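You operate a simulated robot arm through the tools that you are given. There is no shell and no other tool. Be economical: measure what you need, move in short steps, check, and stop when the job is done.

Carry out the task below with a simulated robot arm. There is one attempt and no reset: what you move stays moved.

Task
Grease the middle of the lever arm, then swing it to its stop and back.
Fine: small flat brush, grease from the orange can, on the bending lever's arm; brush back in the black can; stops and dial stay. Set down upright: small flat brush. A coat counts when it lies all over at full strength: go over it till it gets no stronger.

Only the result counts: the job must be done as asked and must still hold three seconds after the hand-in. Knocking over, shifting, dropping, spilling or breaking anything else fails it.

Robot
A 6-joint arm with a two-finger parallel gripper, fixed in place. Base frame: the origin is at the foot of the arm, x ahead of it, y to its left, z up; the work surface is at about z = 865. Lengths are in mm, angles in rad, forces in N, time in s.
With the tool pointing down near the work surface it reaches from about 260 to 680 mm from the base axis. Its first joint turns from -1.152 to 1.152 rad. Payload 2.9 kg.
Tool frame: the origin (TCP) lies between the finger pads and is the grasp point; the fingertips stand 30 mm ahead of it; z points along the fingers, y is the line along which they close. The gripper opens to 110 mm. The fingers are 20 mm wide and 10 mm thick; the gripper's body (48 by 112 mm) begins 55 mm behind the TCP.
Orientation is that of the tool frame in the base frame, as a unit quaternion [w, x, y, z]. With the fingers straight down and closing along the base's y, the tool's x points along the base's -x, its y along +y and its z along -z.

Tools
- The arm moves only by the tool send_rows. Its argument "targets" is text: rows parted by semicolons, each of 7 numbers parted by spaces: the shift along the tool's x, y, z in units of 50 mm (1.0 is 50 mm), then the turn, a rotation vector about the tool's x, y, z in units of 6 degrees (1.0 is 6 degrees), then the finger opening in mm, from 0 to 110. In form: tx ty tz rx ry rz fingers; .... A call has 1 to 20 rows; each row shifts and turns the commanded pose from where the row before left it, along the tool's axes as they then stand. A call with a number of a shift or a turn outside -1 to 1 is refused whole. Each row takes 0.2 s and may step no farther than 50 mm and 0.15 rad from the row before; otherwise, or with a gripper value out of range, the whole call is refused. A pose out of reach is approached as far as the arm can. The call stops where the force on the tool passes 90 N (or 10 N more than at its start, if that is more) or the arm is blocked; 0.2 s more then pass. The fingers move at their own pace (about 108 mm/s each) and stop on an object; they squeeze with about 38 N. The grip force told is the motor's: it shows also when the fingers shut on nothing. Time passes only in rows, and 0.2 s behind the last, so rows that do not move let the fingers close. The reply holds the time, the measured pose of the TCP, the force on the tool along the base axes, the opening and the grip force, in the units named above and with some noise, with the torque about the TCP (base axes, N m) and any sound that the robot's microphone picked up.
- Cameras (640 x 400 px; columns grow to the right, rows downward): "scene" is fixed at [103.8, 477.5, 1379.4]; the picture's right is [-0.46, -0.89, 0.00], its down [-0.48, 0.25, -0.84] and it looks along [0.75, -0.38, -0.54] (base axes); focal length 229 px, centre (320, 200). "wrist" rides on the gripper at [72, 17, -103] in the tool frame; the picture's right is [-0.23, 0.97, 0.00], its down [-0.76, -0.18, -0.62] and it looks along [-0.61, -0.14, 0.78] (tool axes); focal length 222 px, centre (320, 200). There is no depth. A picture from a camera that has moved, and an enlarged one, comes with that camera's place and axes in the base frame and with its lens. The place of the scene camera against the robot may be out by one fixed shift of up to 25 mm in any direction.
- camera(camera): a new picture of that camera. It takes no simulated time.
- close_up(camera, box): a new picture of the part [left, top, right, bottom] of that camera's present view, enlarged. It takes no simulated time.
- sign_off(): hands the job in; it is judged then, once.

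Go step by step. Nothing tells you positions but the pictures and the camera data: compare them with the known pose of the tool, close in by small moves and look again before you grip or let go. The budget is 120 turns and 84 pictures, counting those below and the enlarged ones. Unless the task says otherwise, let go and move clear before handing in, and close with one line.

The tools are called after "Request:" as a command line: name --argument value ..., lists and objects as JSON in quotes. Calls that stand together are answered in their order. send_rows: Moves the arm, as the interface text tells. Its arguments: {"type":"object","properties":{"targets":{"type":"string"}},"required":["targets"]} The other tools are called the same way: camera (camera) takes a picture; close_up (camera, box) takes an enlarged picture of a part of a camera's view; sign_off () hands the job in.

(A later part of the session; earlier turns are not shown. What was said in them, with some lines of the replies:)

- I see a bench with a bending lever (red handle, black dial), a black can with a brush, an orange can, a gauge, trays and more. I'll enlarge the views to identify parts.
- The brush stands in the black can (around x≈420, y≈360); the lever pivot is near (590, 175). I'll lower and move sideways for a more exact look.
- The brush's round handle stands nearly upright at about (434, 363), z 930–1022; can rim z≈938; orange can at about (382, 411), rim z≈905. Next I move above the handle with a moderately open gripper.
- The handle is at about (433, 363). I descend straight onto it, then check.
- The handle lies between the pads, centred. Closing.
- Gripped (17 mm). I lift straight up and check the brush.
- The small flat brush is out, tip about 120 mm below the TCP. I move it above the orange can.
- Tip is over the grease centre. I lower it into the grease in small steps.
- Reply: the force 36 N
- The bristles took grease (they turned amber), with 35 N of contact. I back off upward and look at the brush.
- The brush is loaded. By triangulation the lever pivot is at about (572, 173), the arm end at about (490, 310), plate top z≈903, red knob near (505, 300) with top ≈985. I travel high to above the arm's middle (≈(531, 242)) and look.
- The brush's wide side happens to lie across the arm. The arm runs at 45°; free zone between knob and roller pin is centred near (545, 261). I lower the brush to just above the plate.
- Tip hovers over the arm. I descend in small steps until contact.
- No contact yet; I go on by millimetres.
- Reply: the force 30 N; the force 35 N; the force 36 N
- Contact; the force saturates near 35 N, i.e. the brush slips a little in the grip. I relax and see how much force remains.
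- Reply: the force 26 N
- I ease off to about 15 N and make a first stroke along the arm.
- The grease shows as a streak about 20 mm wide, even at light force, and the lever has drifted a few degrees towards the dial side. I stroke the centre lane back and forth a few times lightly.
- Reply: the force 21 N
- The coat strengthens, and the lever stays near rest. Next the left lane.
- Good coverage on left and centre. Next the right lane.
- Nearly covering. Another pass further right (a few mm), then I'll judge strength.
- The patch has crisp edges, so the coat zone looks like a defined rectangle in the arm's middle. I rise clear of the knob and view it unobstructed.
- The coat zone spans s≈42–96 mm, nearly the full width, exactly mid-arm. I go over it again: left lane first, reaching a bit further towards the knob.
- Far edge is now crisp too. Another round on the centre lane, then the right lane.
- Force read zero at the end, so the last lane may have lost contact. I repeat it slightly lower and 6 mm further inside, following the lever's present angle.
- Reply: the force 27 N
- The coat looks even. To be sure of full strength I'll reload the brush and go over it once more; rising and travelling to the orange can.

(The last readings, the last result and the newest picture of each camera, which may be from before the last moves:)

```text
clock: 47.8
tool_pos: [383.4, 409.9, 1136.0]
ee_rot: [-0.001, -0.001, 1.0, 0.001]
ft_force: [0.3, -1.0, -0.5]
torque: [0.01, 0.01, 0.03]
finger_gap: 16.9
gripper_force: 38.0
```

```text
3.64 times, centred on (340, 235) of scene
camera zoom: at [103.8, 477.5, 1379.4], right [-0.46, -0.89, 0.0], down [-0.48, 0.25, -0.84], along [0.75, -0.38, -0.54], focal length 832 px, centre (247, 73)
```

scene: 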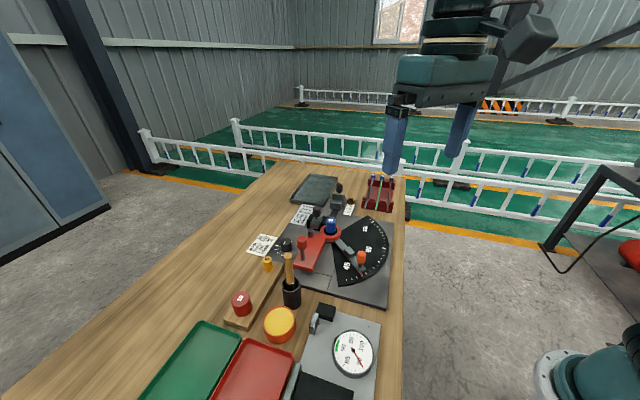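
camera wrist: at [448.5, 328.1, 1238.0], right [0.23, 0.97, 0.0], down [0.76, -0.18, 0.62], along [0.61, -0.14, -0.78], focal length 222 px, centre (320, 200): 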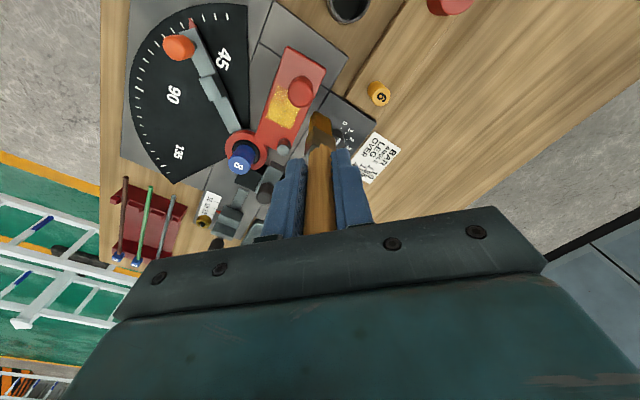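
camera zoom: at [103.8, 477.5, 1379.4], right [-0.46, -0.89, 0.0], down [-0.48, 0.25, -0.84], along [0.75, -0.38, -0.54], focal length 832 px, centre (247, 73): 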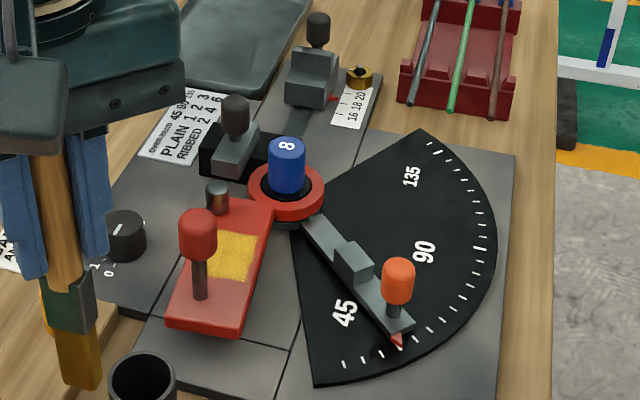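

The coat reads as a full rectangle. I dip again, gently.

Request:
send_rows --targets "0 0 0.8 0 0 0 0;0 0 0.8 0 0 0 0;0 0 0.5 0 0 0 0;0 0 0.2 0 0 0 0;0 0 0.06 0 0 0 0;0 0 0 0 0 0 0"

Request:
send_rows --targets "0 0 0.04 0 0 0 0;0 0 0 0 0 0 0"

```text
clock: 49.2
tool_pos: [381.3, 411.3, 1015.2]
ee_rot: [0.0, 0.0, 1.0, 0.0]
ft_force: [0.0, 0.6, -0.1]
torque: [0.0, 0.0, -0.03]
finger_gap: 17.2
gripper_force: 37.9
```

```text
clock: 49.8
tool_pos: [382.9, 410.6, 1015.2]
ee_rot: [0.0, 0.001, 1.0, 0.0]
ft_force: [0.8, 0.0, -0.6]
torque: [0.02, -0.01, 0.0]
finger_gap: 17.0
gripper_force: 38.0
```

Request:
send_rows --targets "0 0 0.04 0 0 0 0;0 0 0.04 0 0 0 0;0 0 0 0 0 0 0"

```text
clock: 50.6
tool_pos: [382.1, 410.0, 1012.3]
ee_rot: [0.001, 0.0, 1.0, 0.002]
ft_force: [-3.9, -1.7, 18.0]
torque: [-0.18, 0.37, 0.03]
finger_gap: 17.1
gripper_force: 38.2
```

Loaded (18 N touch). Lift, return to the lever and check the pose over the patch.

Request:
send_rows --targets "0 0 -0.3 0 0 0 0;0 0 -0.9 0 0 0 0;0 0 -0.95 0 0 0 0;0 0 -0.3 0 0 0 0;-0.636 -0.702 0 0 0 0 0;-0.636 -0.702 0 0 0 0 0;-0.636 -0.702 0 0 0 0 0;-0.636 -0.702 0 0 0 0 0;-0.636 -0.702 0 0 0 0 0;0 0 0.7 0 0 0 0;0 0 0.7 0 0 0 0;0 0 0.5 0 0 0 0;0 0 0 0 0 0 0"

Request:
close_up --camera "wrist" --box '[240, 10, 420, 170]'

```text
clock: 53.4
tool_pos: [542.7, 234.3, 1037.5]
ee_rot: [0.0, 0.0, 1.0, 0.0]
ft_force: [0.1, -0.4, 0.3]
torque: [0.02, -0.02, 0.01]
finger_gap: 17.2
gripper_force: 37.8
```

```text
2.50 times, centred on (330, 90) of wrist
camera zoom: at [468.6, 250.6, 1141.2], right [0.23, 0.97, 0.0], down [0.76, -0.18, 0.62], along [0.61, -0.14, -0.78], focal length 555 px, centre (295, 475)
```

zoom: 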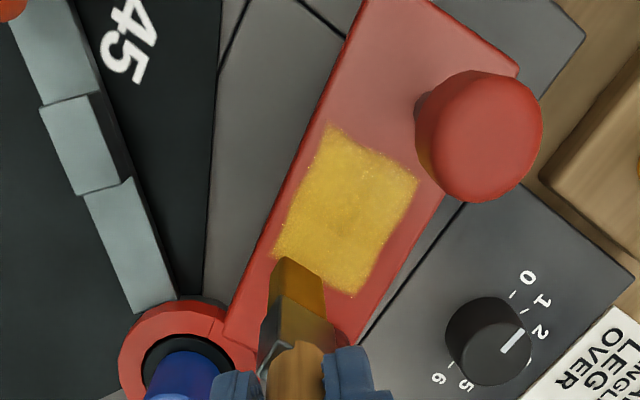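

Well placed. Another full round: left lane, then centre, then right.

Request:
send_rows --targets "0 0 0.18 0 0 0 0;0 0 0.06 0 0 0 0;0.235 0.188 0 0 0 0 0;0.235 0.188 0 0 0 0 0;0.25 0.2 0 0 0 0 0;-0.25 -0.2 0 0 0 0 0;-0.235 -0.188 0 0 0 0 0;-0.235 -0.188 0 0 0 0 0;0.235 0.188 0 0 0 0 0;0.235 0.188 0 0 0 0 0;0.25 0.2 0 0 0 0 0;-0.25 -0.2 0 0 0 0 0;-0.235 -0.188 0 0 0 0 0;-0.235 -0.188 0 0 0 0 0;0 0 0 0 0 0 0"

Request:
send_rows --targets "0 0 -0.15 0 0 0 0;-0.15 0.2 0 0 0 0 0;0 0 0.15 0 0 0 0;0.235 0.188 0 0 0 0 0;0.235 0.188 0 0 0 0 0;0.24 0.192 0 0 0 0 0;-0.24 -0.192 0 0 0 0 0;-0.235 -0.188 0 0 0 0 0;-0.235 -0.188 0 0 0 0 0;0.235 0.188 0 0 0 0 0;0.235 0.188 0 0 0 0 0;0.24 0.192 0 0 0 0 0;-0.24 -0.192 0 0 0 0 0;-0.235 -0.188 0 0 0 0 0;-0.235 -0.188 0 0 0 0 0;0 0 0 0 0 0 0"

Request:
close_up --camera "wrist" --box '[240, 10, 420, 170]'

```text
clock: 56.6
tool_pos: [541.7, 234.6, 1027.9]
ee_rot: [0.001, -0.001, 1.0, 0.001]
ft_force: [-2.6, 2.4, 11.4]
torque: [0.32, 0.11, 0.02]
finger_gap: 17.3
gripper_force: 38.2
```

```text
clock: 60.0
tool_pos: [549.4, 245.6, 1026.3]
ee_rot: [0.001, -0.001, 1.0, 0.001]
ft_force: [-2.5, 6.7, 19.7]
torque: [0.79, 0.15, 0.04]
finger_gap: 17.2
gripper_force: 37.8
```

```text
2.50 times, centred on (330, 90) of wrist
camera zoom: at [476.1, 260.4, 1129.9], right [0.23, 0.97, 0.0], down [0.76, -0.18, 0.62], along [0.61, -0.14, -0.78], focal length 555 px, centre (295, 475)
```

zoom: 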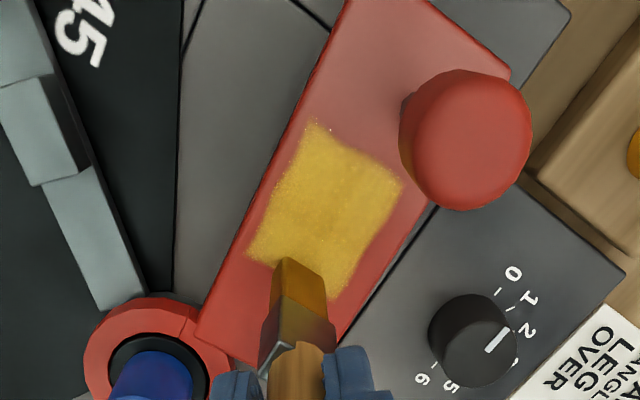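

No visible change in strength. Right lane now, then lift away.

Request:
send_rows --targets "0 0 -0.15 0 0 0 0;-0.138 0.17 0 0 0 0 0;0 0 0.16 0 0 0 0;0.235 0.188 0 0 0 0 0;0.235 0.188 0 0 0 0 0;0.24 0.192 0 0 0 0 0;-0.24 -0.192 0 0 0 0 0;-0.235 -0.188 0 0 0 0 0;-0.235 -0.188 0 0 0 0 0;0.235 0.188 0 0 0 0 0;0.235 0.188 0 0 0 0 0;0.24 0.192 0 0 0 0 0;-0.24 -0.192 0 0 0 0 0;-0.235 -0.188 0 0 0 0 0;-0.235 -0.188 0 0 0 0 0;0 0 0 0 0 0 0"

Request:
send_rows --targets "0 0 -0.3 0 0 0 0;0 0 -0.9 0 0 0 0;0 0 -0.95 0 0 0 0;0.5 0.7 0 0 0 0 0;0.5 0.7 0 0 0 0 0;0 0 0 0 0 0 0"

Request:
close_up --camera "wrist" --box '[220, 20, 340, 140]'

Request:
close_up --camera "scene" --box '[290, 215, 350, 270]'

```text
clock: 63.4
tool_pos: [556.4, 252.8, 1024.9]
ee_rot: [0.0, -0.001, 1.0, 0.0]
ft_force: [-0.7, 4.5, 15.5]
torque: [0.57, 0.02, 0.03]
finger_gap: 17.1
gripper_force: 38.2
```

```text
clock: 64.8
tool_pos: [504.4, 323.4, 1134.4]
ee_rot: [0.0, 0.0, 1.0, 0.001]
ft_force: [0.4, 0.0, 0.3]
torque: [0.01, -0.01, 0.06]
finger_gap: 16.9
gripper_force: 37.8
```

```text
3.33 times, centred on (280, 80) of wrist
camera zoom: at [432.2, 339.6, 1237.1], right [0.23, 0.97, 0.0], down [0.76, -0.18, 0.62], along [0.61, -0.14, -0.78], focal length 740 px, centre (453, 600)
```

zoom: 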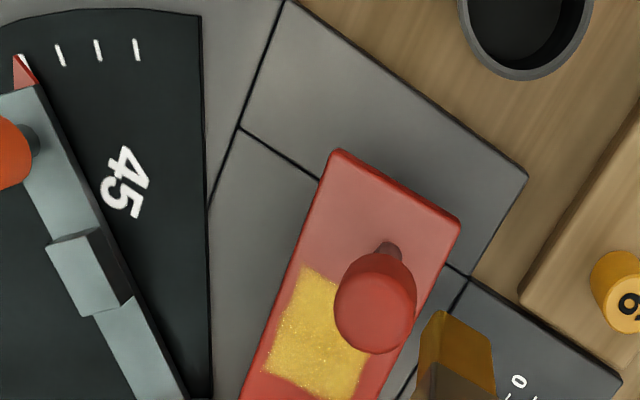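

```text
7.27 times, centred on (320, 242) of scene
camera zoom: at [103.8, 477.5, 1379.4], right [-0.46, -0.89, 0.0], down [-0.48, 0.25, -0.84], along [0.75, -0.38, -0.54], focal length 1663 px, centre (320, -109)
```

zoom: 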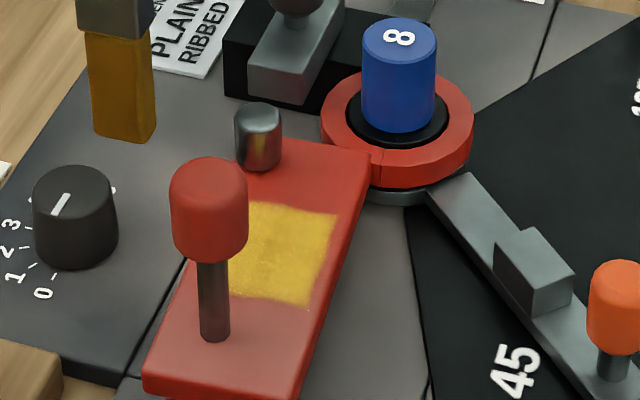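

The coat is even and full. Now I bring the brush above the black can at (432, 364).

Request:
send_rows --targets "0.72 0.405 0 0 0 0 0;0.72 0.405 0 0 0 0 0;0 0 0.7 0 0 0 0;0 0 0.3 0 0 0 0;0 0 0 0 0 0 0"

Request:
close_up --camera "wrist" --box '[260, 60, 400, 200]'

Request:
close_up --camera "scene" --box '[255, 220, 335, 310]'

```text
clock: 66.0
tool_pos: [432.9, 362.2, 1084.1]
ee_rot: [0.0, 0.0, 1.0, 0.001]
ft_force: [0.4, 0.1, -0.5]
torque: [0.0, 0.03, 0.0]
finger_gap: 16.8
gripper_force: 37.7
```

```text
2.86 times, centred on (330, 130) of wrist
camera zoom: at [359.8, 377.9, 1186.9], right [0.23, 0.97, 0.0], down [0.76, -0.18, 0.62], along [0.61, -0.14, -0.78], focal length 635 px, centre (291, 400)
```

zoom: 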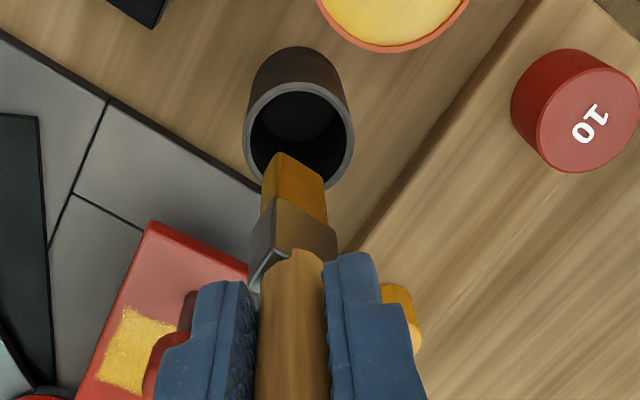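

```text
4.44 times, centred on (295, 265) of scene
camera zoom: at [103.8, 477.5, 1379.4], right [-0.46, -0.89, 0.0], down [-0.48, 0.25, -0.84], along [0.75, -0.38, -0.54], focal length 1016 px, centre (431, -89)
```

zoom: 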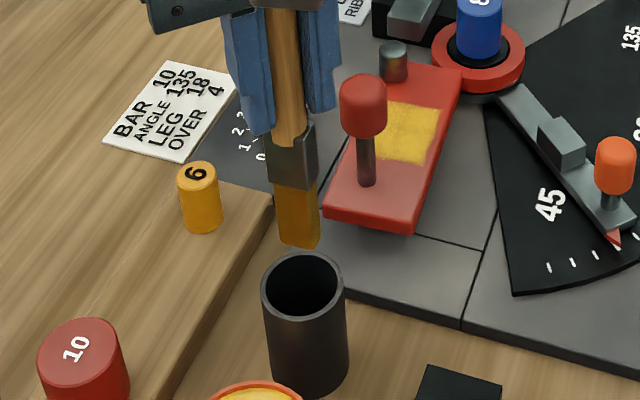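

Aligned over the can mouth. Descending into it.

Request:
send_rows --targets "0.02 0.02 0.5 0 0 0 0;0 0 0.5 0 0 0 0;0 0 0.5 0 0 0 0;0 0 0.3 0 0 0 0;0 0 0 0 0 0 0"

Request:
send_rows --targets "0 0 0.1 0 0 0 0;0 0 0.06 0 0 0 0;0 0 0 0 0 0 0"

Request:
close_up --camera "scene" --box '[255, 220, 335, 310]'

```text
clock: 67.2
tool_pos: [434.1, 364.4, 992.9]
ee_rot: [0.0, 0.0, 1.0, 0.0]
ft_force: [-0.5, -0.6, -1.3]
torque: [-0.02, -0.01, 0.0]
finger_gap: 17.3
gripper_force: 38.0
```

```text
clock: 68.0
tool_pos: [433.8, 364.2, 985.9]
ee_rot: [0.0, 0.0, 1.0, 0.0]
ft_force: [0.7, -0.9, -0.7]
torque: [0.0, 0.01, -0.01]
finger_gap: 17.1
gripper_force: 37.9
```

```text
4.44 times, centred on (295, 265) of scene
camera zoom: at [103.8, 477.5, 1379.4], right [-0.46, -0.89, 0.0], down [-0.48, 0.25, -0.84], along [0.75, -0.38, -0.54], focal length 1016 px, centre (431, -89)
```

zoom: 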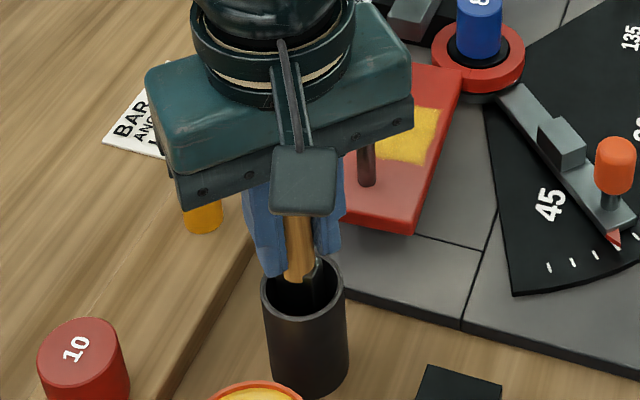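

Still free of the floor; fine steps until it touches.

Request:
send_rows --targets "0 0 0.03 0 0 0 0;0 0 0 0 0 0 0"

Request:
send_rows --targets "0 0 0.03 0 0 0 0;0 0 0 0 0 0 0"

```text
clock: 68.6
tool_pos: [433.0, 364.2, 984.1]
ee_rot: [0.002, 0.001, 1.0, 0.002]
ft_force: [-0.7, -0.3, 5.4]
torque: [-0.18, -0.06, 0.01]
finger_gap: 17.0
gripper_force: 37.9
```

```text
clock: 69.2
tool_pos: [433.2, 363.6, 984.8]
ee_rot: [0.002, 0.0, 1.0, 0.001]
ft_force: [-3.5, -2.4, 21.4]
torque: [-0.2, 0.06, 0.04]
finger_gap: 17.3
gripper_force: 37.9
```

Floor touched. I back off a millimetre or so, then open the fingers slowly and evenly.

Request:
send_rows --targets "0 0 -0.04 0 0 0 17;0 0 0 0 0 0 19;0 0 0 0 0 0 22;0 0 0 0 0 0 28;0 0 0 0 0 0 40;0 0 0 0 0 0 60;0 0 0 0 0 0 60"

Request:
close_up --camera "wrist" --box '[240, 60, 400, 240]'

```text
clock: 70.8
tool_pos: [432.4, 361.9, 983.4]
ee_rot: [0.0, 0.0, 1.0, 0.0]
ft_force: [-1.2, 0.3, -0.6]
torque: [0.03, -0.04, 0.0]
finger_gap: 59.9
gripper_force: 0.1
```

```text
2.22 times, centred on (320, 150) of wrist
camera zoom: at [359.5, 379.9, 1087.7], right [0.23, 0.97, 0.0], down [0.76, -0.18, 0.62], along [0.61, -0.14, -0.78], focal length 494 px, centre (320, 311)
```

zoom: 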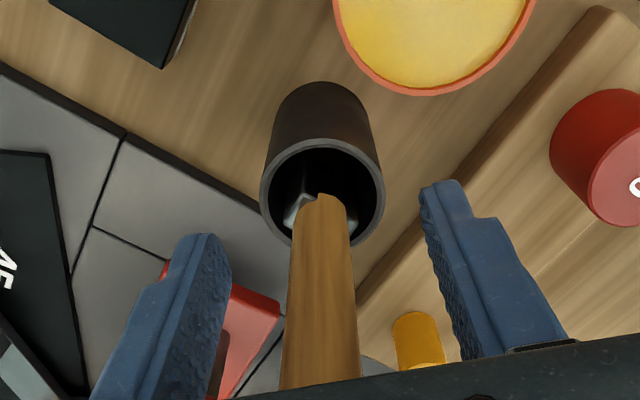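

The brush stands free. I rise straight up and check.

Request:
send_rows --targets "0 0 -0.4 0 0 0 60;0 0 -0.7 0 0 0 60;0 0 -0.8 0 0 0 60;0 0 -0.8 0 0 0 60;0 0 -0.5 0 0 0 60;0 0 0 0 0 0 60"

Request:
camera --camera "wrist"

Request:
close_up --camera "scene" --box '[240, 180, 400, 310]'

```text
clock: 72.2
tool_pos: [431.5, 363.5, 1145.1]
ee_rot: [0.0, 0.0, 1.0, 0.0]
ft_force: [0.5, 0.2, 0.8]
torque: [0.02, 0.02, -0.03]
finger_gap: 60.0
gripper_force: 0.1
```

```text
33 pictures are left
camera wrist: at [359.7, 379.3, 1248.5], right [0.23, 0.97, 0.0], down [0.76, -0.18, 0.62], along [0.61, -0.14, -0.78], focal length 222 px, centre (320, 200)
```

wrist: 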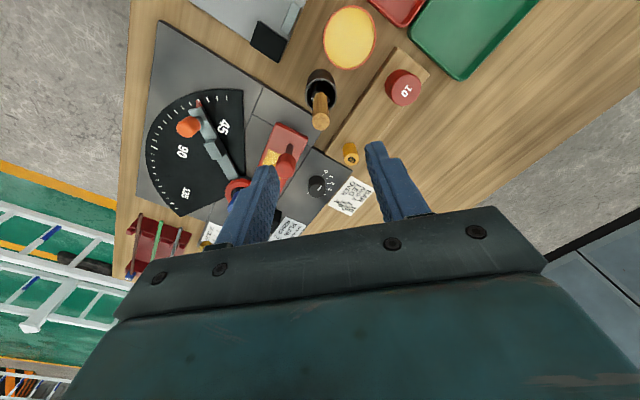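

```text
3.08 times, centred on (320, 245) of scene
camera zoom: at [103.8, 477.5, 1379.4], right [-0.46, -0.89, 0.0], down [-0.48, 0.25, -0.84], along [0.75, -0.38, -0.54], focal length 704 px, centre (320, 62)
```

zoom: 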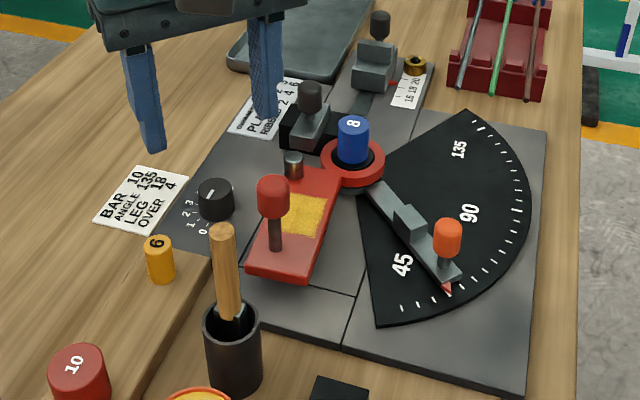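

The brush stands upright in its can. Next: the lever's red knob at about (503, 297), top ≈984. I move above it, turning the gripper 40° so the fingers will straddle the knob along the swing direction.

Request:
send_rows --targets "-0.715 -0.665 0 0 0 0 60;-0.715 -0.665 0 0 0 0 60;0 0 0 0 0 0.953 60;0 0 0 0 0 0.953 60;0 0 0 0 0 0.953 60;0 0 0 0 0 0.953 60;0 0 0 0 0 0.953 60;0 0 0 0 0 0.953 60;0 0 0 0 0 0.953 60;0 0 0.9 0 0 0 60;0 0 0.6 0 0 0 60;0 0 0 0 0 0 60"

Request:
camera --camera "wrist"

Request:
close_up --camera "scene" --box '[240, 160, 400, 290]'

```text
clock: 74.8
tool_pos: [504.6, 295.7, 1068.9]
ee_rot: [0.0, 0.343, 0.939, 0.001]
ft_force: [0.2, 0.1, -0.3]
torque: [0.02, 0.02, 0.0]
finger_gap: 60.0
gripper_force: 0.0
```

```text
31 pictures are left
camera wrist: at [459.5, 355.2, 1172.0], right [0.8, 0.6, 0.0], down [0.47, -0.63, 0.62], along [0.37, -0.5, -0.78], focal length 222 px, centre (320, 200)
```

wrist: 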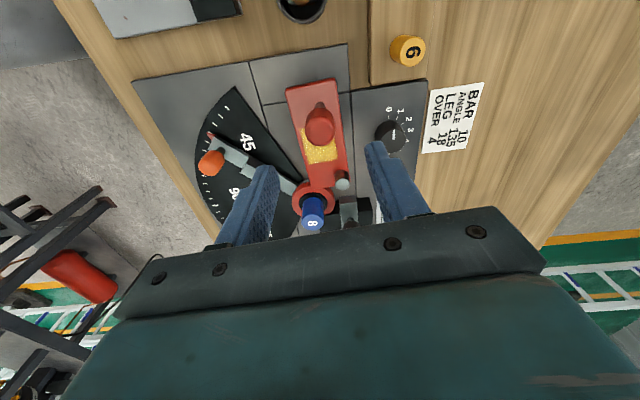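

```text
3.08 times, centred on (320, 225) of scene
camera zoom: at [103.8, 477.5, 1379.4], right [-0.46, -0.89, 0.0], down [-0.48, 0.25, -0.84], along [0.75, -0.38, -0.54], focal length 704 px, centre (320, 123)
```

zoom: 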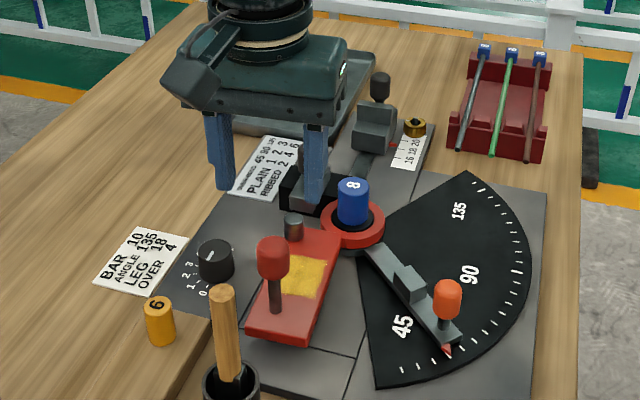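

The knob lies exactly under the TCP. I descend to z≈976 around its upper part, then narrow the fingers.

Request:
send_rows --targets "0 0 0.8 0 0 0 60;0 0 0.7 0 0 0 60;0 0 0.36 0 0 0 60;0 0 0 0 0 0 60"

Request:
close_up --camera "wrist" --box '[220, 60, 420, 240]'

Request:
close_up --camera "scene" --box '[260, 180, 380, 280]'

```text
clock: 75.8
tool_pos: [503.8, 295.9, 976.2]
ee_rot: [0.0, 0.342, 0.94, 0.0]
ft_force: [0.6, -0.7, 0.0]
torque: [-0.03, 0.01, 0.0]
finger_gap: 60.1
gripper_force: 0.1
```

```text
2.22 times, centred on (320, 150) of wrist
camera zoom: at [459.1, 355.3, 1079.8], right [0.8, 0.6, 0.0], down [0.47, -0.63, 0.62], along [0.37, -0.5, -0.78], focal length 494 px, centre (320, 311)
```

zoom: 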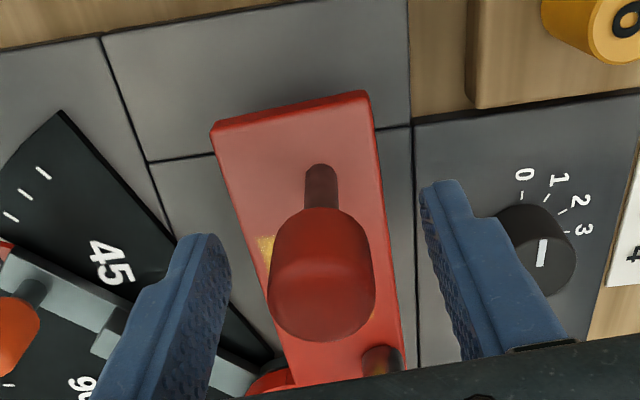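

```text
4.00 times, centred on (320, 230) of scene
camera zoom: at [103.8, 477.5, 1379.4], right [-0.46, -0.89, 0.0], down [-0.48, 0.25, -0.84], along [0.75, -0.38, -0.54], focal length 915 px, centre (320, 80)
```

zoom: 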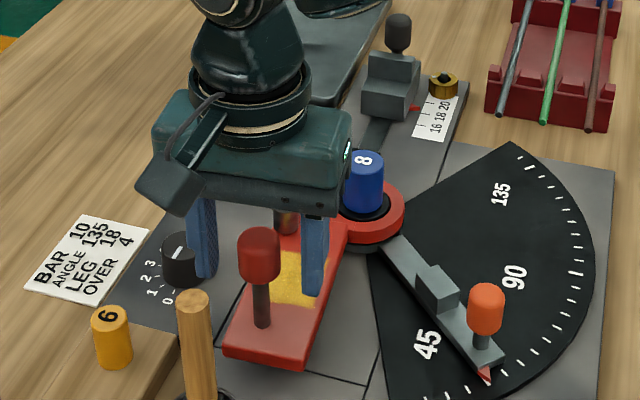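

The knob is centred between the fingers. I narrow to 34 mm (loose straddle) and swing the first 12° along the arc.

Request:
send_rows --targets "0 0 0 0 0 0 34;0 0 0 0 0 0 34;0.04 -0.146 0 0 0 0 34;0.04 -0.146 0 0 0 0 34;0.024 -0.148 0 0 0 0 34;0.024 -0.148 0 0 0 0 34;0 0 0 0 0 0 34"

Request:
close_up --camera "wrist" --box '[220, 60, 420, 240]'

```text
clock: 77.4
tool_pos: [481.4, 278.6, 974.7]
ee_rot: [0.0, 0.342, 0.94, 0.0]
ft_force: [-0.5, -0.1, 0.1]
torque: [0.02, -0.01, 0.0]
finger_gap: 34.4
gripper_force: 0.0
```

```text
2.22 times, centred on (320, 150) of wrist
camera zoom: at [435.7, 337.4, 1079.2], right [0.8, 0.6, 0.0], down [0.47, -0.63, 0.62], along [0.37, -0.5, -0.78], focal length 494 px, centre (320, 311)
```

zoom: 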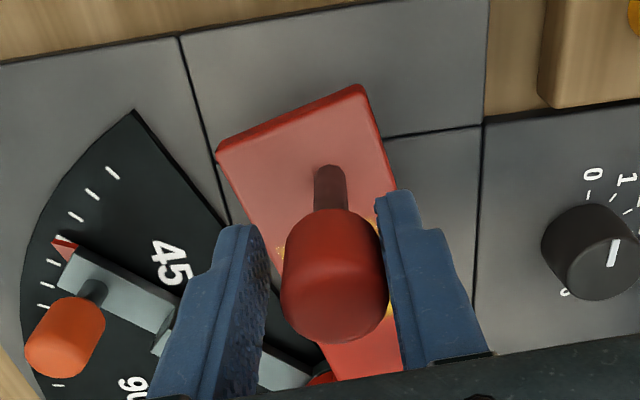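

The lever follows freely with hardly any force. Another ~15°.

Request:
send_rows --targets "0.008 -0.15 0 0 0 0 34;0.008 -0.15 0 0 0 0 34;-0.007 -0.15 0 0 0 0 34;-0.007 -0.15 0 0 0 0 34;-0.023 -0.149 0 0 0 0 34;0 0 0 0 0 0 34"

Request:
close_up --camera "wrist" --box '[180, 40, 420, 240]'

Request:
close_up --camera "scene" --box '[280, 190, 400, 290]'

```text
clock: 78.8
tool_pos: [456.5, 249.0, 976.4]
ee_rot: [0.001, 0.343, 0.939, 0.0]
ft_force: [-0.6, 0.7, -0.1]
torque: [-0.02, -0.01, 0.01]
finger_gap: 34.3
gripper_force: 0.2
```

```text
2.00 times, centred on (300, 140) of wrist
camera zoom: at [412.3, 308.3, 1080.6], right [0.8, 0.6, 0.0], down [0.47, -0.63, 0.62], along [0.37, -0.5, -0.78], focal length 444 px, centre (360, 320)
```

zoom: 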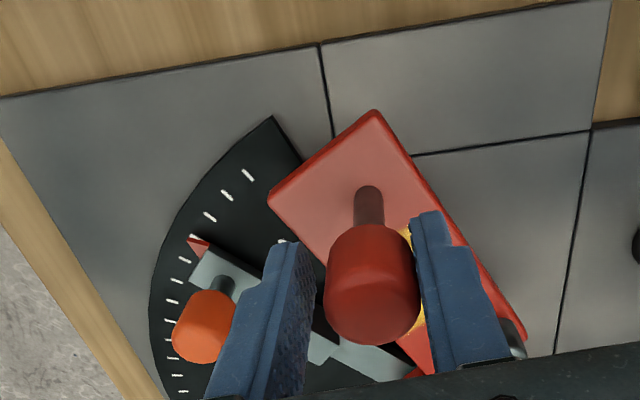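

```text
4.00 times, centred on (340, 240) of scene
camera zoom: at [103.8, 477.5, 1379.4], right [-0.46, -0.89, 0.0], down [-0.48, 0.25, -0.84], along [0.75, -0.38, -0.54], focal length 915 px, centre (240, 40)
```

zoom: 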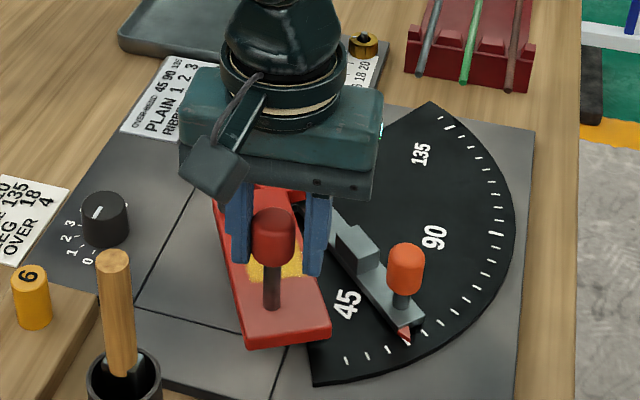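

About 12–14° remain to the stop block. I raise 4 mm for extra clearance over the orange knob and continue in smaller steps.

Request:
send_rows --targets "0 0 -0.08 0 0 0 34;-0.023 -0.149 0 0 0 0 34;-0.02 -0.073 0 0 0 0 34;-0.02 -0.073 0 0 0 0 34;0 0 0 0 0 0 34"

Request:
close_up --camera "scene" --box '[300, 200, 380, 280]'

Request:
close_up --camera "wrist" --box '[180, 40, 420, 240]'

```text
clock: 80.0
tool_pos: [449.3, 236.7, 980.3]
ee_rot: [0.0, 0.342, 0.94, 0.0]
ft_force: [0.8, 0.7, 0.1]
torque: [0.02, 0.03, 0.0]
finger_gap: 34.2
gripper_force: 0.5
```

```text
5.00 times, centred on (340, 240) of scene
camera zoom: at [103.8, 477.5, 1379.4], right [-0.46, -0.89, 0.0], down [-0.48, 0.25, -0.84], along [0.75, -0.38, -0.54], focal length 1143 px, centre (220, 0)
```

zoom: 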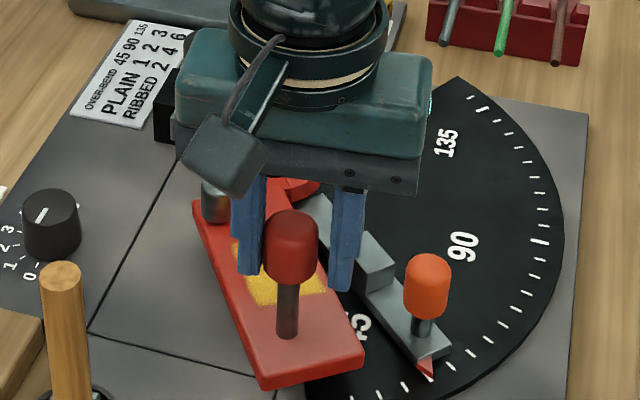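

```text
2.00 times, centred on (300, 140) of wrist
camera zoom: at [405.2, 295.4, 1084.0], right [0.8, 0.6, 0.0], down [0.47, -0.63, 0.62], along [0.37, -0.5, -0.78], focal length 444 px, centre (360, 320)
```

zoom: 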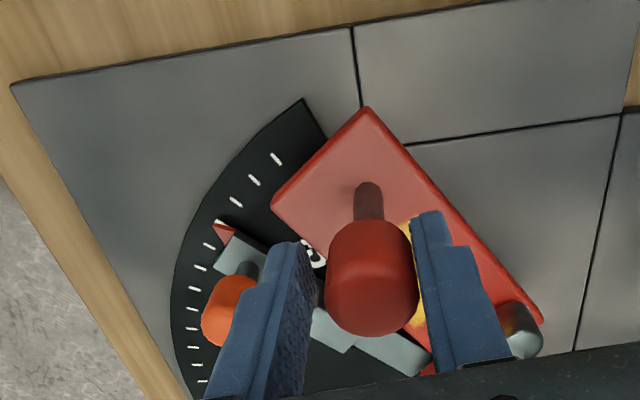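

Getting close to the block. Small 2 mm steps with force checks.

Request:
send_rows --targets "-0.01 -0.04 0 0 0 0 34;-0.01 -0.04 0 0 0 0 34;-0.01 -0.04 0 0 0 0 34;0 0 0 0 0 0 34"

Request:
send_rows --targets "-0.01 -0.04 0 0 0 0 34;-0.01 -0.04 0 0 0 0 34;0 0 0 0 0 0 34"

Request:
close_up --camera "scene" --box '[300, 200, 380, 280]'

```text
clock: 81.0
tool_pos: [448.8, 231.3, 979.8]
ee_rot: [0.0, 0.343, 0.939, 0.0]
ft_force: [0.8, 0.9, -0.5]
torque: [-0.01, 0.0, 0.0]
finger_gap: 34.5
gripper_force: 0.1
```

```text
clock: 81.8
tool_pos: [446.4, 228.8, 979.3]
ee_rot: [0.0, 0.342, 0.94, 0.0]
ft_force: [-0.2, 0.2, -0.7]
torque: [-0.02, -0.02, -0.02]
finger_gap: 34.2
gripper_force: 0.2
```

```text
5.00 times, centred on (340, 240) of scene
camera zoom: at [103.8, 477.5, 1379.4], right [-0.46, -0.89, 0.0], down [-0.48, 0.25, -0.84], along [0.75, -0.38, -0.54], focal length 1143 px, centre (220, 0)
```

zoom: 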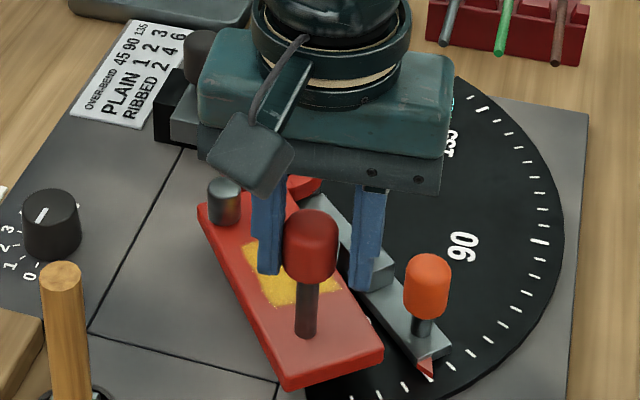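

Still no force. Two more pairs of steps.

Request:
send_rows --targets "-0.012 -0.038 0 0 0 0 34;-0.012 -0.038 0 0 0 0 34;0 0 0 0 0 0 34"

Request:
send_rows --targets "-0.01 -0.029 0 0 0 0 34;-0.01 -0.029 0 0 0 0 34;0 0 0 0 0 0 34"

Request:
close_up --camera "scene" --box '[310, 220, 370, 280]'

```text
clock: 82.6
tool_pos: [443.5, 223.7, 980.3]
ee_rot: [0.0, 0.342, 0.94, 0.0]
ft_force: [-0.3, 1.0, -0.4]
torque: [0.0, -0.01, -0.02]
finger_gap: 34.4
gripper_force: 0.5
```

```text
clock: 83.4
tool_pos: [442.1, 220.5, 980.6]
ee_rot: [0.0, 0.341, 0.94, 0.001]
ft_force: [0.1, 1.3, 1.0]
torque: [-0.02, -0.02, -0.01]
finger_gap: 34.3
gripper_force: 0.3
```

```text
6.67 times, centred on (340, 250) of scene
camera zoom: at [103.8, 477.5, 1379.4], right [-0.46, -0.89, 0.0], down [-0.48, 0.25, -0.84], along [0.75, -0.38, -0.54], focal length 1525 px, centre (187, -133)
```

zoom: 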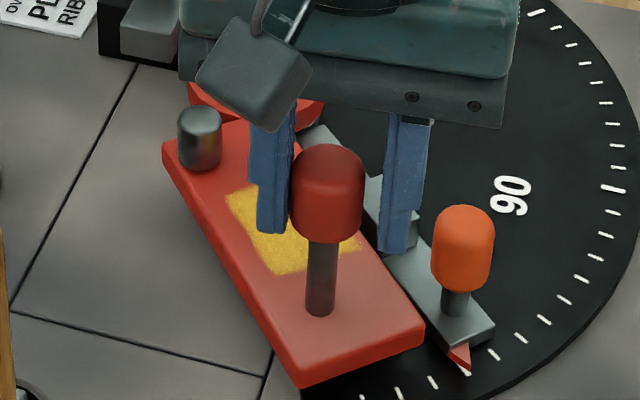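

The arm edge is nearly at the block. Millimetre steps.

Request:
send_rows --targets "-0.007 -0.02 0 0 0 0 34;0 0 0 0 0 0 34"

Request:
send_rows --targets "-0.007 -0.02 0 0 0 0 34;0 0 0 0 0 0 34"

Request:
send_rows --targets "-0.007 -0.02 0 0 0 0 34;0 0 0 0 0 0 34"

Request:
close_up --camera "scene" --box '[310, 220, 370, 280]'

```text
clock: 84.0
tool_pos: [442.1, 219.3, 980.2]
ee_rot: [0.0, 0.343, 0.939, 0.0]
ft_force: [0.4, -0.3, -0.5]
torque: [-0.01, 0.03, 0.0]
finger_gap: 34.1
gripper_force: 0.5
```

```text
clock: 84.6
tool_pos: [443.3, 219.1, 980.9]
ee_rot: [0.0, 0.342, 0.94, 0.0]
ft_force: [0.1, 1.7, -0.8]
torque: [-0.01, 0.01, 0.02]
finger_gap: 34.5
gripper_force: 0.5
```

```text
clock: 85.2
tool_pos: [441.5, 217.5, 979.9]
ee_rot: [0.0, 0.342, 0.94, 0.0]
ft_force: [-0.1, 1.7, 0.9]
torque: [0.02, -0.03, 0.02]
finger_gap: 34.3
gripper_force: 0.1
```

```text
6.67 times, centred on (340, 250) of scene
camera zoom: at [103.8, 477.5, 1379.4], right [-0.46, -0.89, 0.0], down [-0.48, 0.25, -0.84], along [0.75, -0.38, -0.54], focal length 1525 px, centre (187, -133)
```

zoom: 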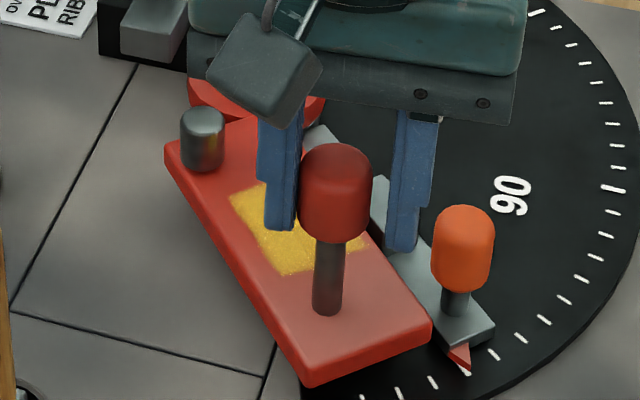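

Stop arm unmoved, no force yet. More millimetre steps.

Request:
send_rows --targets "-0.007 -0.02 0 0 0 0 34;0 0 0 0 0 0 34"

Request:
send_rows --targets "-0.007 -0.02 0 0 0 0 34;0 0 0 0 0 0 34"

Request:
close_up --camera "wrist" --box '[180, 80, 420, 240]'

```text
clock: 85.8
tool_pos: [442.1, 215.2, 980.4]
ee_rot: [0.0, 0.342, 0.94, 0.0]
ft_force: [0.2, 1.8, -1.1]
torque: [0.01, -0.02, 0.03]
finger_gap: 34.4
gripper_force: 0.1
```

```text
clock: 86.4
tool_pos: [442.2, 214.4, 978.7]
ee_rot: [0.0, 0.341, 0.94, -0.001]
ft_force: [0.2, 0.5, 0.2]
torque: [0.03, -0.01, -0.01]
finger_gap: 34.5
gripper_force: 0.4
```

```text
2.50 times, centred on (300, 160) of wrist
camera zoom: at [396.6, 273.8, 1083.1], right [0.8, 0.6, 0.0], down [0.47, -0.63, 0.62], along [0.37, -0.5, -0.78], focal length 555 px, centre (370, 300)
```

zoom: 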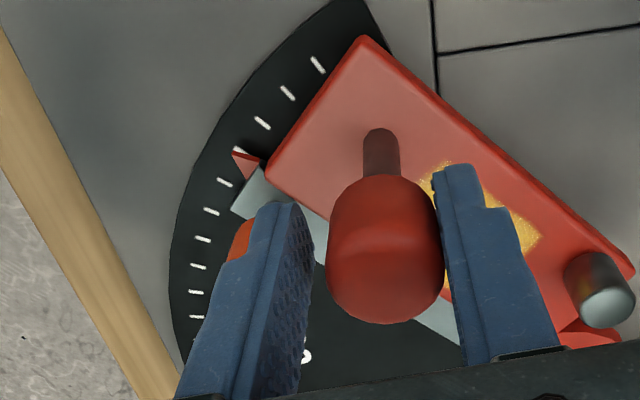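

Approaching contact; the leading finger passes above the orange knob's top. Continuing by ~1 mm steps.

Request:
send_rows --targets "-0.01 -0.022 0 0 0 0 34;0 0 0 0 0 0 34"

Request:
send_rows --targets "-0.01 -0.022 0 0 0 0 34;0 0 0 0 0 0 34"

Request:
close_up --camera "scene" --box '[310, 220, 370, 280]'

```text
clock: 87.0
tool_pos: [439.8, 215.2, 979.8]
ee_rot: [0.001, 0.342, 0.94, 0.0]
ft_force: [0.9, 1.2, -0.5]
torque: [-0.01, -0.01, 0.01]
finger_gap: 34.3
gripper_force: 0.5
```

```text
clock: 87.6
tool_pos: [440.6, 213.8, 981.2]
ee_rot: [0.0, 0.342, 0.94, 0.001]
ft_force: [1.3, 1.1, -0.2]
torque: [0.0, 0.01, -0.01]
finger_gap: 34.3
gripper_force: 0.3
```

```text
6.67 times, centred on (340, 250) of scene
camera zoom: at [103.8, 477.5, 1379.4], right [-0.46, -0.89, 0.0], down [-0.48, 0.25, -0.84], along [0.75, -0.38, -0.54], focal length 1525 px, centre (187, -133)
```

zoom: 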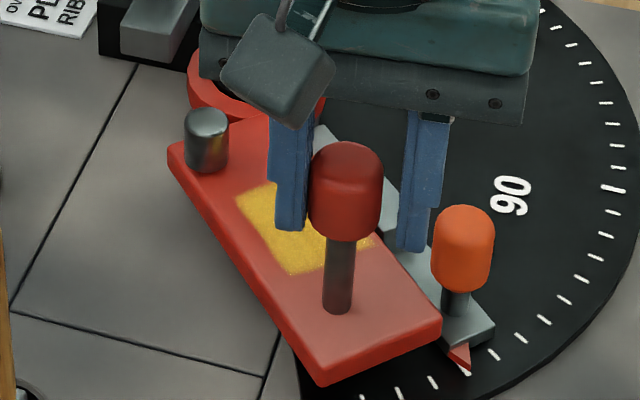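

Continuing carefully, one millimetre at a time.

Request:
send_rows --targets "-0.01 -0.022 0 0 0 0 34;0 0 0 0 0 0 34"

Request:
send_rows --targets "-0.01 -0.022 0 0 0 0 34;0 0 0 0 0 0 34"

Request:
send_rows --targets "0 0 0 0 0 0 34"

```text
clock: 88.2
tool_pos: [438.4, 212.1, 980.1]
ee_rot: [0.0, 0.342, 0.94, 0.0]
ft_force: [0.0, 0.4, 0.1]
torque: [0.03, -0.03, 0.02]
finger_gap: 34.3
gripper_force: 0.1
```

```text
clock: 88.8
tool_pos: [439.5, 210.8, 980.6]
ee_rot: [0.001, 0.342, 0.94, 0.001]
ft_force: [0.8, 1.5, 0.1]
torque: [-0.01, -0.01, 0.01]
finger_gap: 35.0
gripper_force: 1.1
```

```text
clock: 89.2
tool_pos: [439.4, 212.1, 980.8]
ee_rot: [-0.001, 0.342, 0.94, 0.0]
ft_force: [0.5, 2.3, 0.8]
torque: [-0.01, -0.03, 0.02]
finger_gap: 35.2
gripper_force: 1.5
```

The fingers are being pressed open slightly: contact may have started. I take a look.

Request:
close_up --camera "scene" --box '[320, 225, 370, 275]'

Request:
send_rows --targets "-0.01 -0.022 0 0 0 0 34;0 0 0 0 0 0 34"

```text
8.00 times, centred on (345, 250) of scene
camera zoom: at [103.8, 477.5, 1379.4], right [-0.46, -0.89, 0.0], down [-0.48, 0.25, -0.84], along [0.75, -0.38, -0.54], focal length 1830 px, centre (120, -200)
```

zoom: 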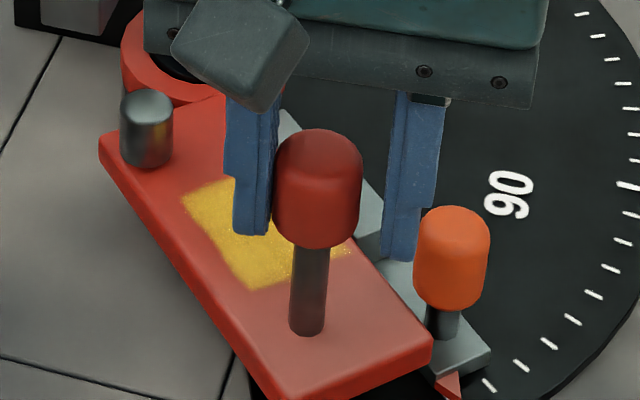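

```text
clock: 89.8
tool_pos: [439.6, 210.0, 980.0]
ee_rot: [0.0, 0.342, 0.94, 0.001]
ft_force: [1.8, 5.9, -1.6]
torque: [0.03, 0.01, 0.03]
finger_gap: 36.7
gripper_force: 2.6
```

Force rose steadily to ~6 N with the stop unmoved: the lever is at its stop. Now I swing it back along the same arc.

Request:
send_rows --targets "0.03 0.068 0 0 0 0 34;0.054 0.14 0 0 0 0 34;0.054 0.14 0 0 0 0 34;0.039 0.146 0 0 0 0 34;0.039 0.146 0 0 0 0 34;0.023 0.149 0 0 0 0 34;0.023 0.149 0 0 0 0 34;0.007 0.15 0 0 0 0 34;0.007 0.15 0 0 0 0 34;-0.008 0.15 0 0 0 0 34;-0.008 0.15 0 0 0 0 34;-0.024 0.148 0 0 0 0 34;-0.024 0.148 0 0 0 0 34;-0.04 0.146 0 0 0 0 34;0 0 0 0 0 0 34"

Request:
close_up --camera "scene" --box '[280, 180, 380, 280]'

```text
clock: 93.0
tool_pos: [497.2, 292.1, 980.6]
ee_rot: [0.0, 0.342, 0.94, 0.0]
ft_force: [-0.2, -1.2, -0.1]
torque: [-0.05, 0.0, 0.01]
finger_gap: 34.7
gripper_force: 0.2
```

```text
4.00 times, centred on (330, 230) of scene
camera zoom: at [103.8, 477.5, 1379.4], right [-0.46, -0.89, 0.0], down [-0.48, 0.25, -0.84], along [0.75, -0.38, -0.54], focal length 915 px, centre (280, 80)
```

zoom: 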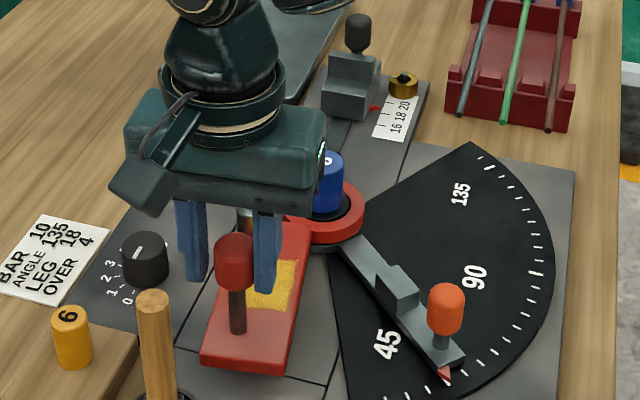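

The knob is about 15 mm short of its starting place. I continue gently, watching for the rest stop.

Request:
send_rows --targets "-0.033 0.095 0 0 0 0 34;-0.033 0.095 0 0 0 0 34;0 0 0 0 0 0 34"

Request:
send_rows --targets "-0.018 0.047 0 0 0 0 34;0 0 0 0 0 0 34"

Request:
close_up --camera "scene" --box '[220, 160, 420, 285]'

```text
clock: 93.8
tool_pos: [506.3, 297.2, 980.2]
ee_rot: [0.0, 0.342, 0.94, -0.001]
ft_force: [-1.3, -0.4, 1.1]
torque: [0.0, 0.02, 0.04]
finger_gap: 34.4
gripper_force: 0.5
```

```text
clock: 94.4
tool_pos: [508.0, 298.0, 979.4]
ee_rot: [0.0, 0.342, 0.94, 0.0]
ft_force: [-0.1, -0.7, -0.2]
torque: [0.02, 0.01, 0.0]
finger_gap: 34.3
gripper_force: 0.1
```

```text
3.20 times, centred on (320, 222) of scene
camera zoom: at [103.8, 477.5, 1379.4], right [-0.46, -0.89, 0.0], down [-0.48, 0.25, -0.84], along [0.75, -0.38, -0.54], focal length 732 px, centre (320, 128)
```

zoom: 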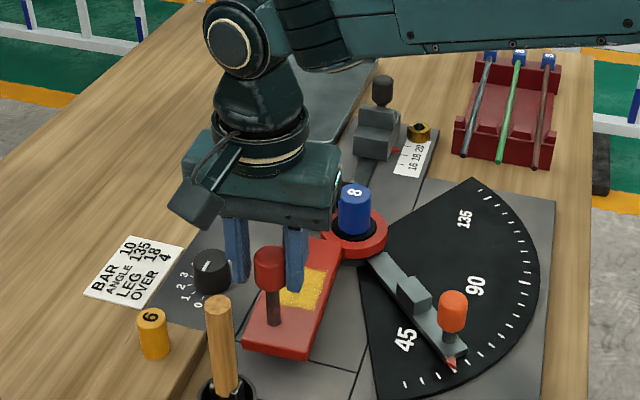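

About 6 mm remain compared with the first picture. Small steps.

Request:
send_rows --targets "-0.016 0.037 0 0 0 0 34;-0.016 0.037 0 0 0 0 34;0 0 0 0 0 0 34"

Request:
send_rows --targets "-0.01 0.025 0 0 0 0 34;0 0 0 0 0 0 34"

Request:
close_up --camera "scene" --box '[220, 160, 420, 285]'

```text
clock: 95.2
tool_pos: [512.0, 299.4, 979.4]
ee_rot: [0.001, 0.342, 0.94, 0.0]
ft_force: [-0.4, -0.9, 0.2]
torque: [-0.01, 0.04, -0.02]
finger_gap: 34.0
gripper_force: 0.7
```

```text
clock: 95.8
tool_pos: [513.3, 300.4, 979.3]
ee_rot: [-0.001, 0.342, 0.94, 0.0]
ft_force: [-0.9, -0.1, 0.6]
torque: [0.01, -0.01, 0.03]
finger_gap: 34.2
gripper_force: 0.3
```

```text
3.20 times, centred on (320, 222) of scene
camera zoom: at [103.8, 477.5, 1379.4], right [-0.46, -0.89, 0.0], down [-0.48, 0.25, -0.84], along [0.75, -0.38, -0.54], focal length 732 px, centre (320, 128)
```

zoom: 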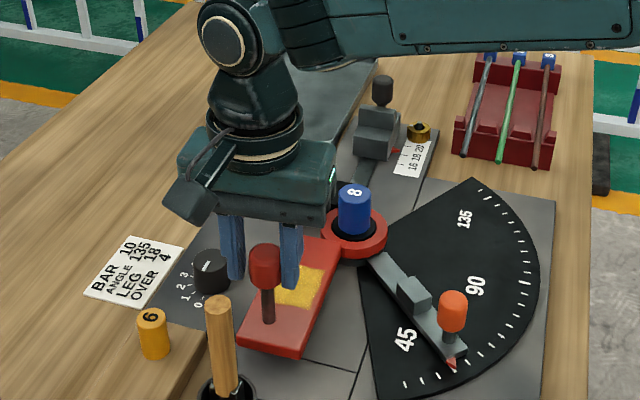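

About 2–3 mm left. Millimetre steps.

Request:
send_rows --targets "-0.01 0.025 0 0 0 0 34;0 0 0 0 0 0 34"

Request:
send_rows --targets "-0.01 0.025 0 0 0 0 34;0 0 0 0 0 0 34"

Request:
send_rows --targets "0 0 0 0 0 0 34"

Request:
close_up --camera "scene" --box '[220, 160, 420, 285]'

```text
clock: 96.4
tool_pos: [512.9, 299.7, 980.3]
ee_rot: [0.0, 0.342, 0.94, 0.0]
ft_force: [0.1, -0.2, 0.4]
torque: [0.0, 0.02, 0.02]
finger_gap: 34.2
gripper_force: 0.4
```

```text
clock: 97.0
tool_pos: [515.2, 301.9, 980.2]
ee_rot: [0.0, 0.342, 0.94, 0.001]
ft_force: [-1.1, -1.2, 1.0]
torque: [0.02, 0.05, -0.02]
finger_gap: 34.5
gripper_force: 0.6
```

```text
clock: 97.4
tool_pos: [514.9, 301.3, 979.8]
ee_rot: [0.0, 0.342, 0.94, 0.0]
ft_force: [-0.3, -0.9, 0.3]
torque: [-0.01, -0.01, -0.02]
finger_gap: 34.1
gripper_force: 0.3
```

```text
3.20 times, centred on (320, 222) of scene
camera zoom: at [103.8, 477.5, 1379.4], right [-0.46, -0.89, 0.0], down [-0.48, 0.25, -0.84], along [0.75, -0.38, -0.54], focal length 732 px, centre (320, 128)
```

zoom: 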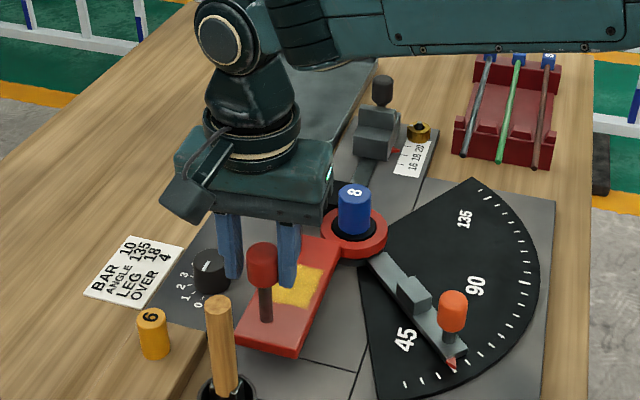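

Now practically at its starting place. Two more tiny steps to feel for the rest stop.

Request:
send_rows --targets "-0.008 0.02 0 0 0 0 34;0 0 0 0 0 0 34"

Request:
send_rows --targets "-0.008 0.02 0 0 0 0 34;0 0 0 0 0 0 34;0 0 0 0 0 0 34"

Request:
close_up --camera "scene" --box '[220, 160, 420, 285]'

```text
clock: 98.0
tool_pos: [515.8, 302.6, 981.0]
ee_rot: [0.0, 0.342, 0.94, 0.0]
ft_force: [-0.7, -0.5, 0.3]
torque: [-0.01, 0.01, -0.02]
finger_gap: 34.3
gripper_force: 0.3
```

```text
clock: 98.8
tool_pos: [516.8, 302.1, 979.1]
ee_rot: [0.0, 0.342, 0.94, 0.001]
ft_force: [-2.3, -1.8, 2.2]
torque: [-0.03, 0.06, -0.01]
finger_gap: 35.5
gripper_force: 1.1
```

```text
3.20 times, centred on (320, 222) of scene
camera zoom: at [103.7, 477.4, 1379.5], right [-0.46, -0.89, 0.0], down [-0.48, 0.25, -0.84], along [0.75, -0.38, -0.54], focal length 732 px, centre (320, 128)
```

zoom: 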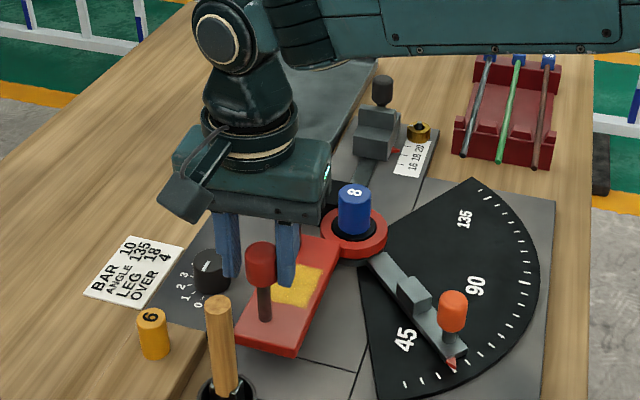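

Rest stop felt (fingers pressed open, slight force) with the lever at its starting place. I open and rise straight up.

Request:
send_rows --targets "0 0 0 0 0 0 50;0 0 0 0 0 0 60;0 0 -0.4 0 0 0 60;0 0 -0.8 0 0 0 60;0 0 -0.9 0 0 0 60;0 0 -0.9 0 0 0 60;0 0 -0.9 0 0 0 60;0 0 0 0 0 0 60"

Request:
close_up --camera "scene" --box '[220, 160, 420, 285]'

Request:
camera --camera "wrist"

```text
clock: 100.6
tool_pos: [517.8, 302.7, 1175.8]
ee_rot: [0.0, 0.342, 0.94, 0.0]
ft_force: [-1.0, -0.2, 0.3]
torque: [0.01, -0.01, -0.02]
finger_gap: 60.2
gripper_force: 0.0
```

```text
3.20 times, centred on (320, 222) of scene
camera zoom: at [103.8, 477.5, 1379.4], right [-0.46, -0.89, 0.0], down [-0.48, 0.25, -0.84], along [0.75, -0.38, -0.54], focal length 732 px, centre (320, 128)
```

zoom: 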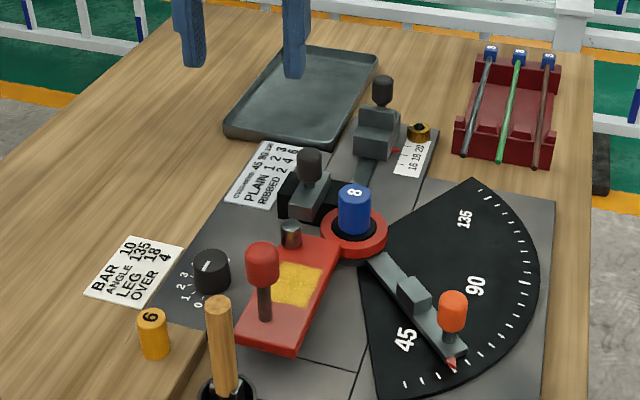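

```text
10 pictures are left
camera wrist: at [472.6, 361.9, 1279.6], right [0.8, 0.6, 0.0], down [0.47, -0.63, 0.62], along [0.37, -0.5, -0.78], focal length 222 px, centre (320, 200)
```

wrist: 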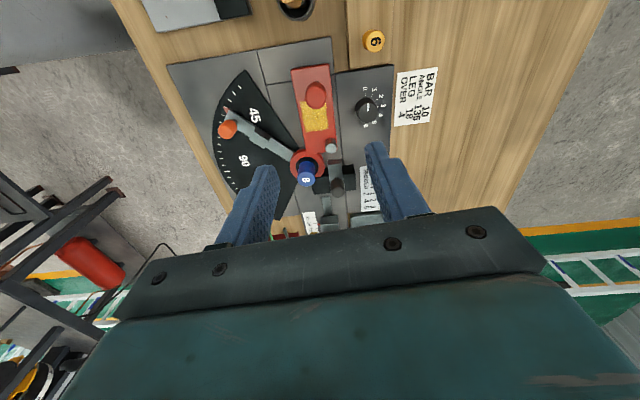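

The lever is back at its start, the coat is whole, the stop arm and dial look unchanged, and the brush stands in the black can. I hand the job in.

Request:
sign_off

```text
The job is handed in.
```

The middle of the lever arm is greased evenly all over. The lever was swung to its stop and back to its rest position. The small flat brush stands upright in the black can, and the stops and dial look unmoved.
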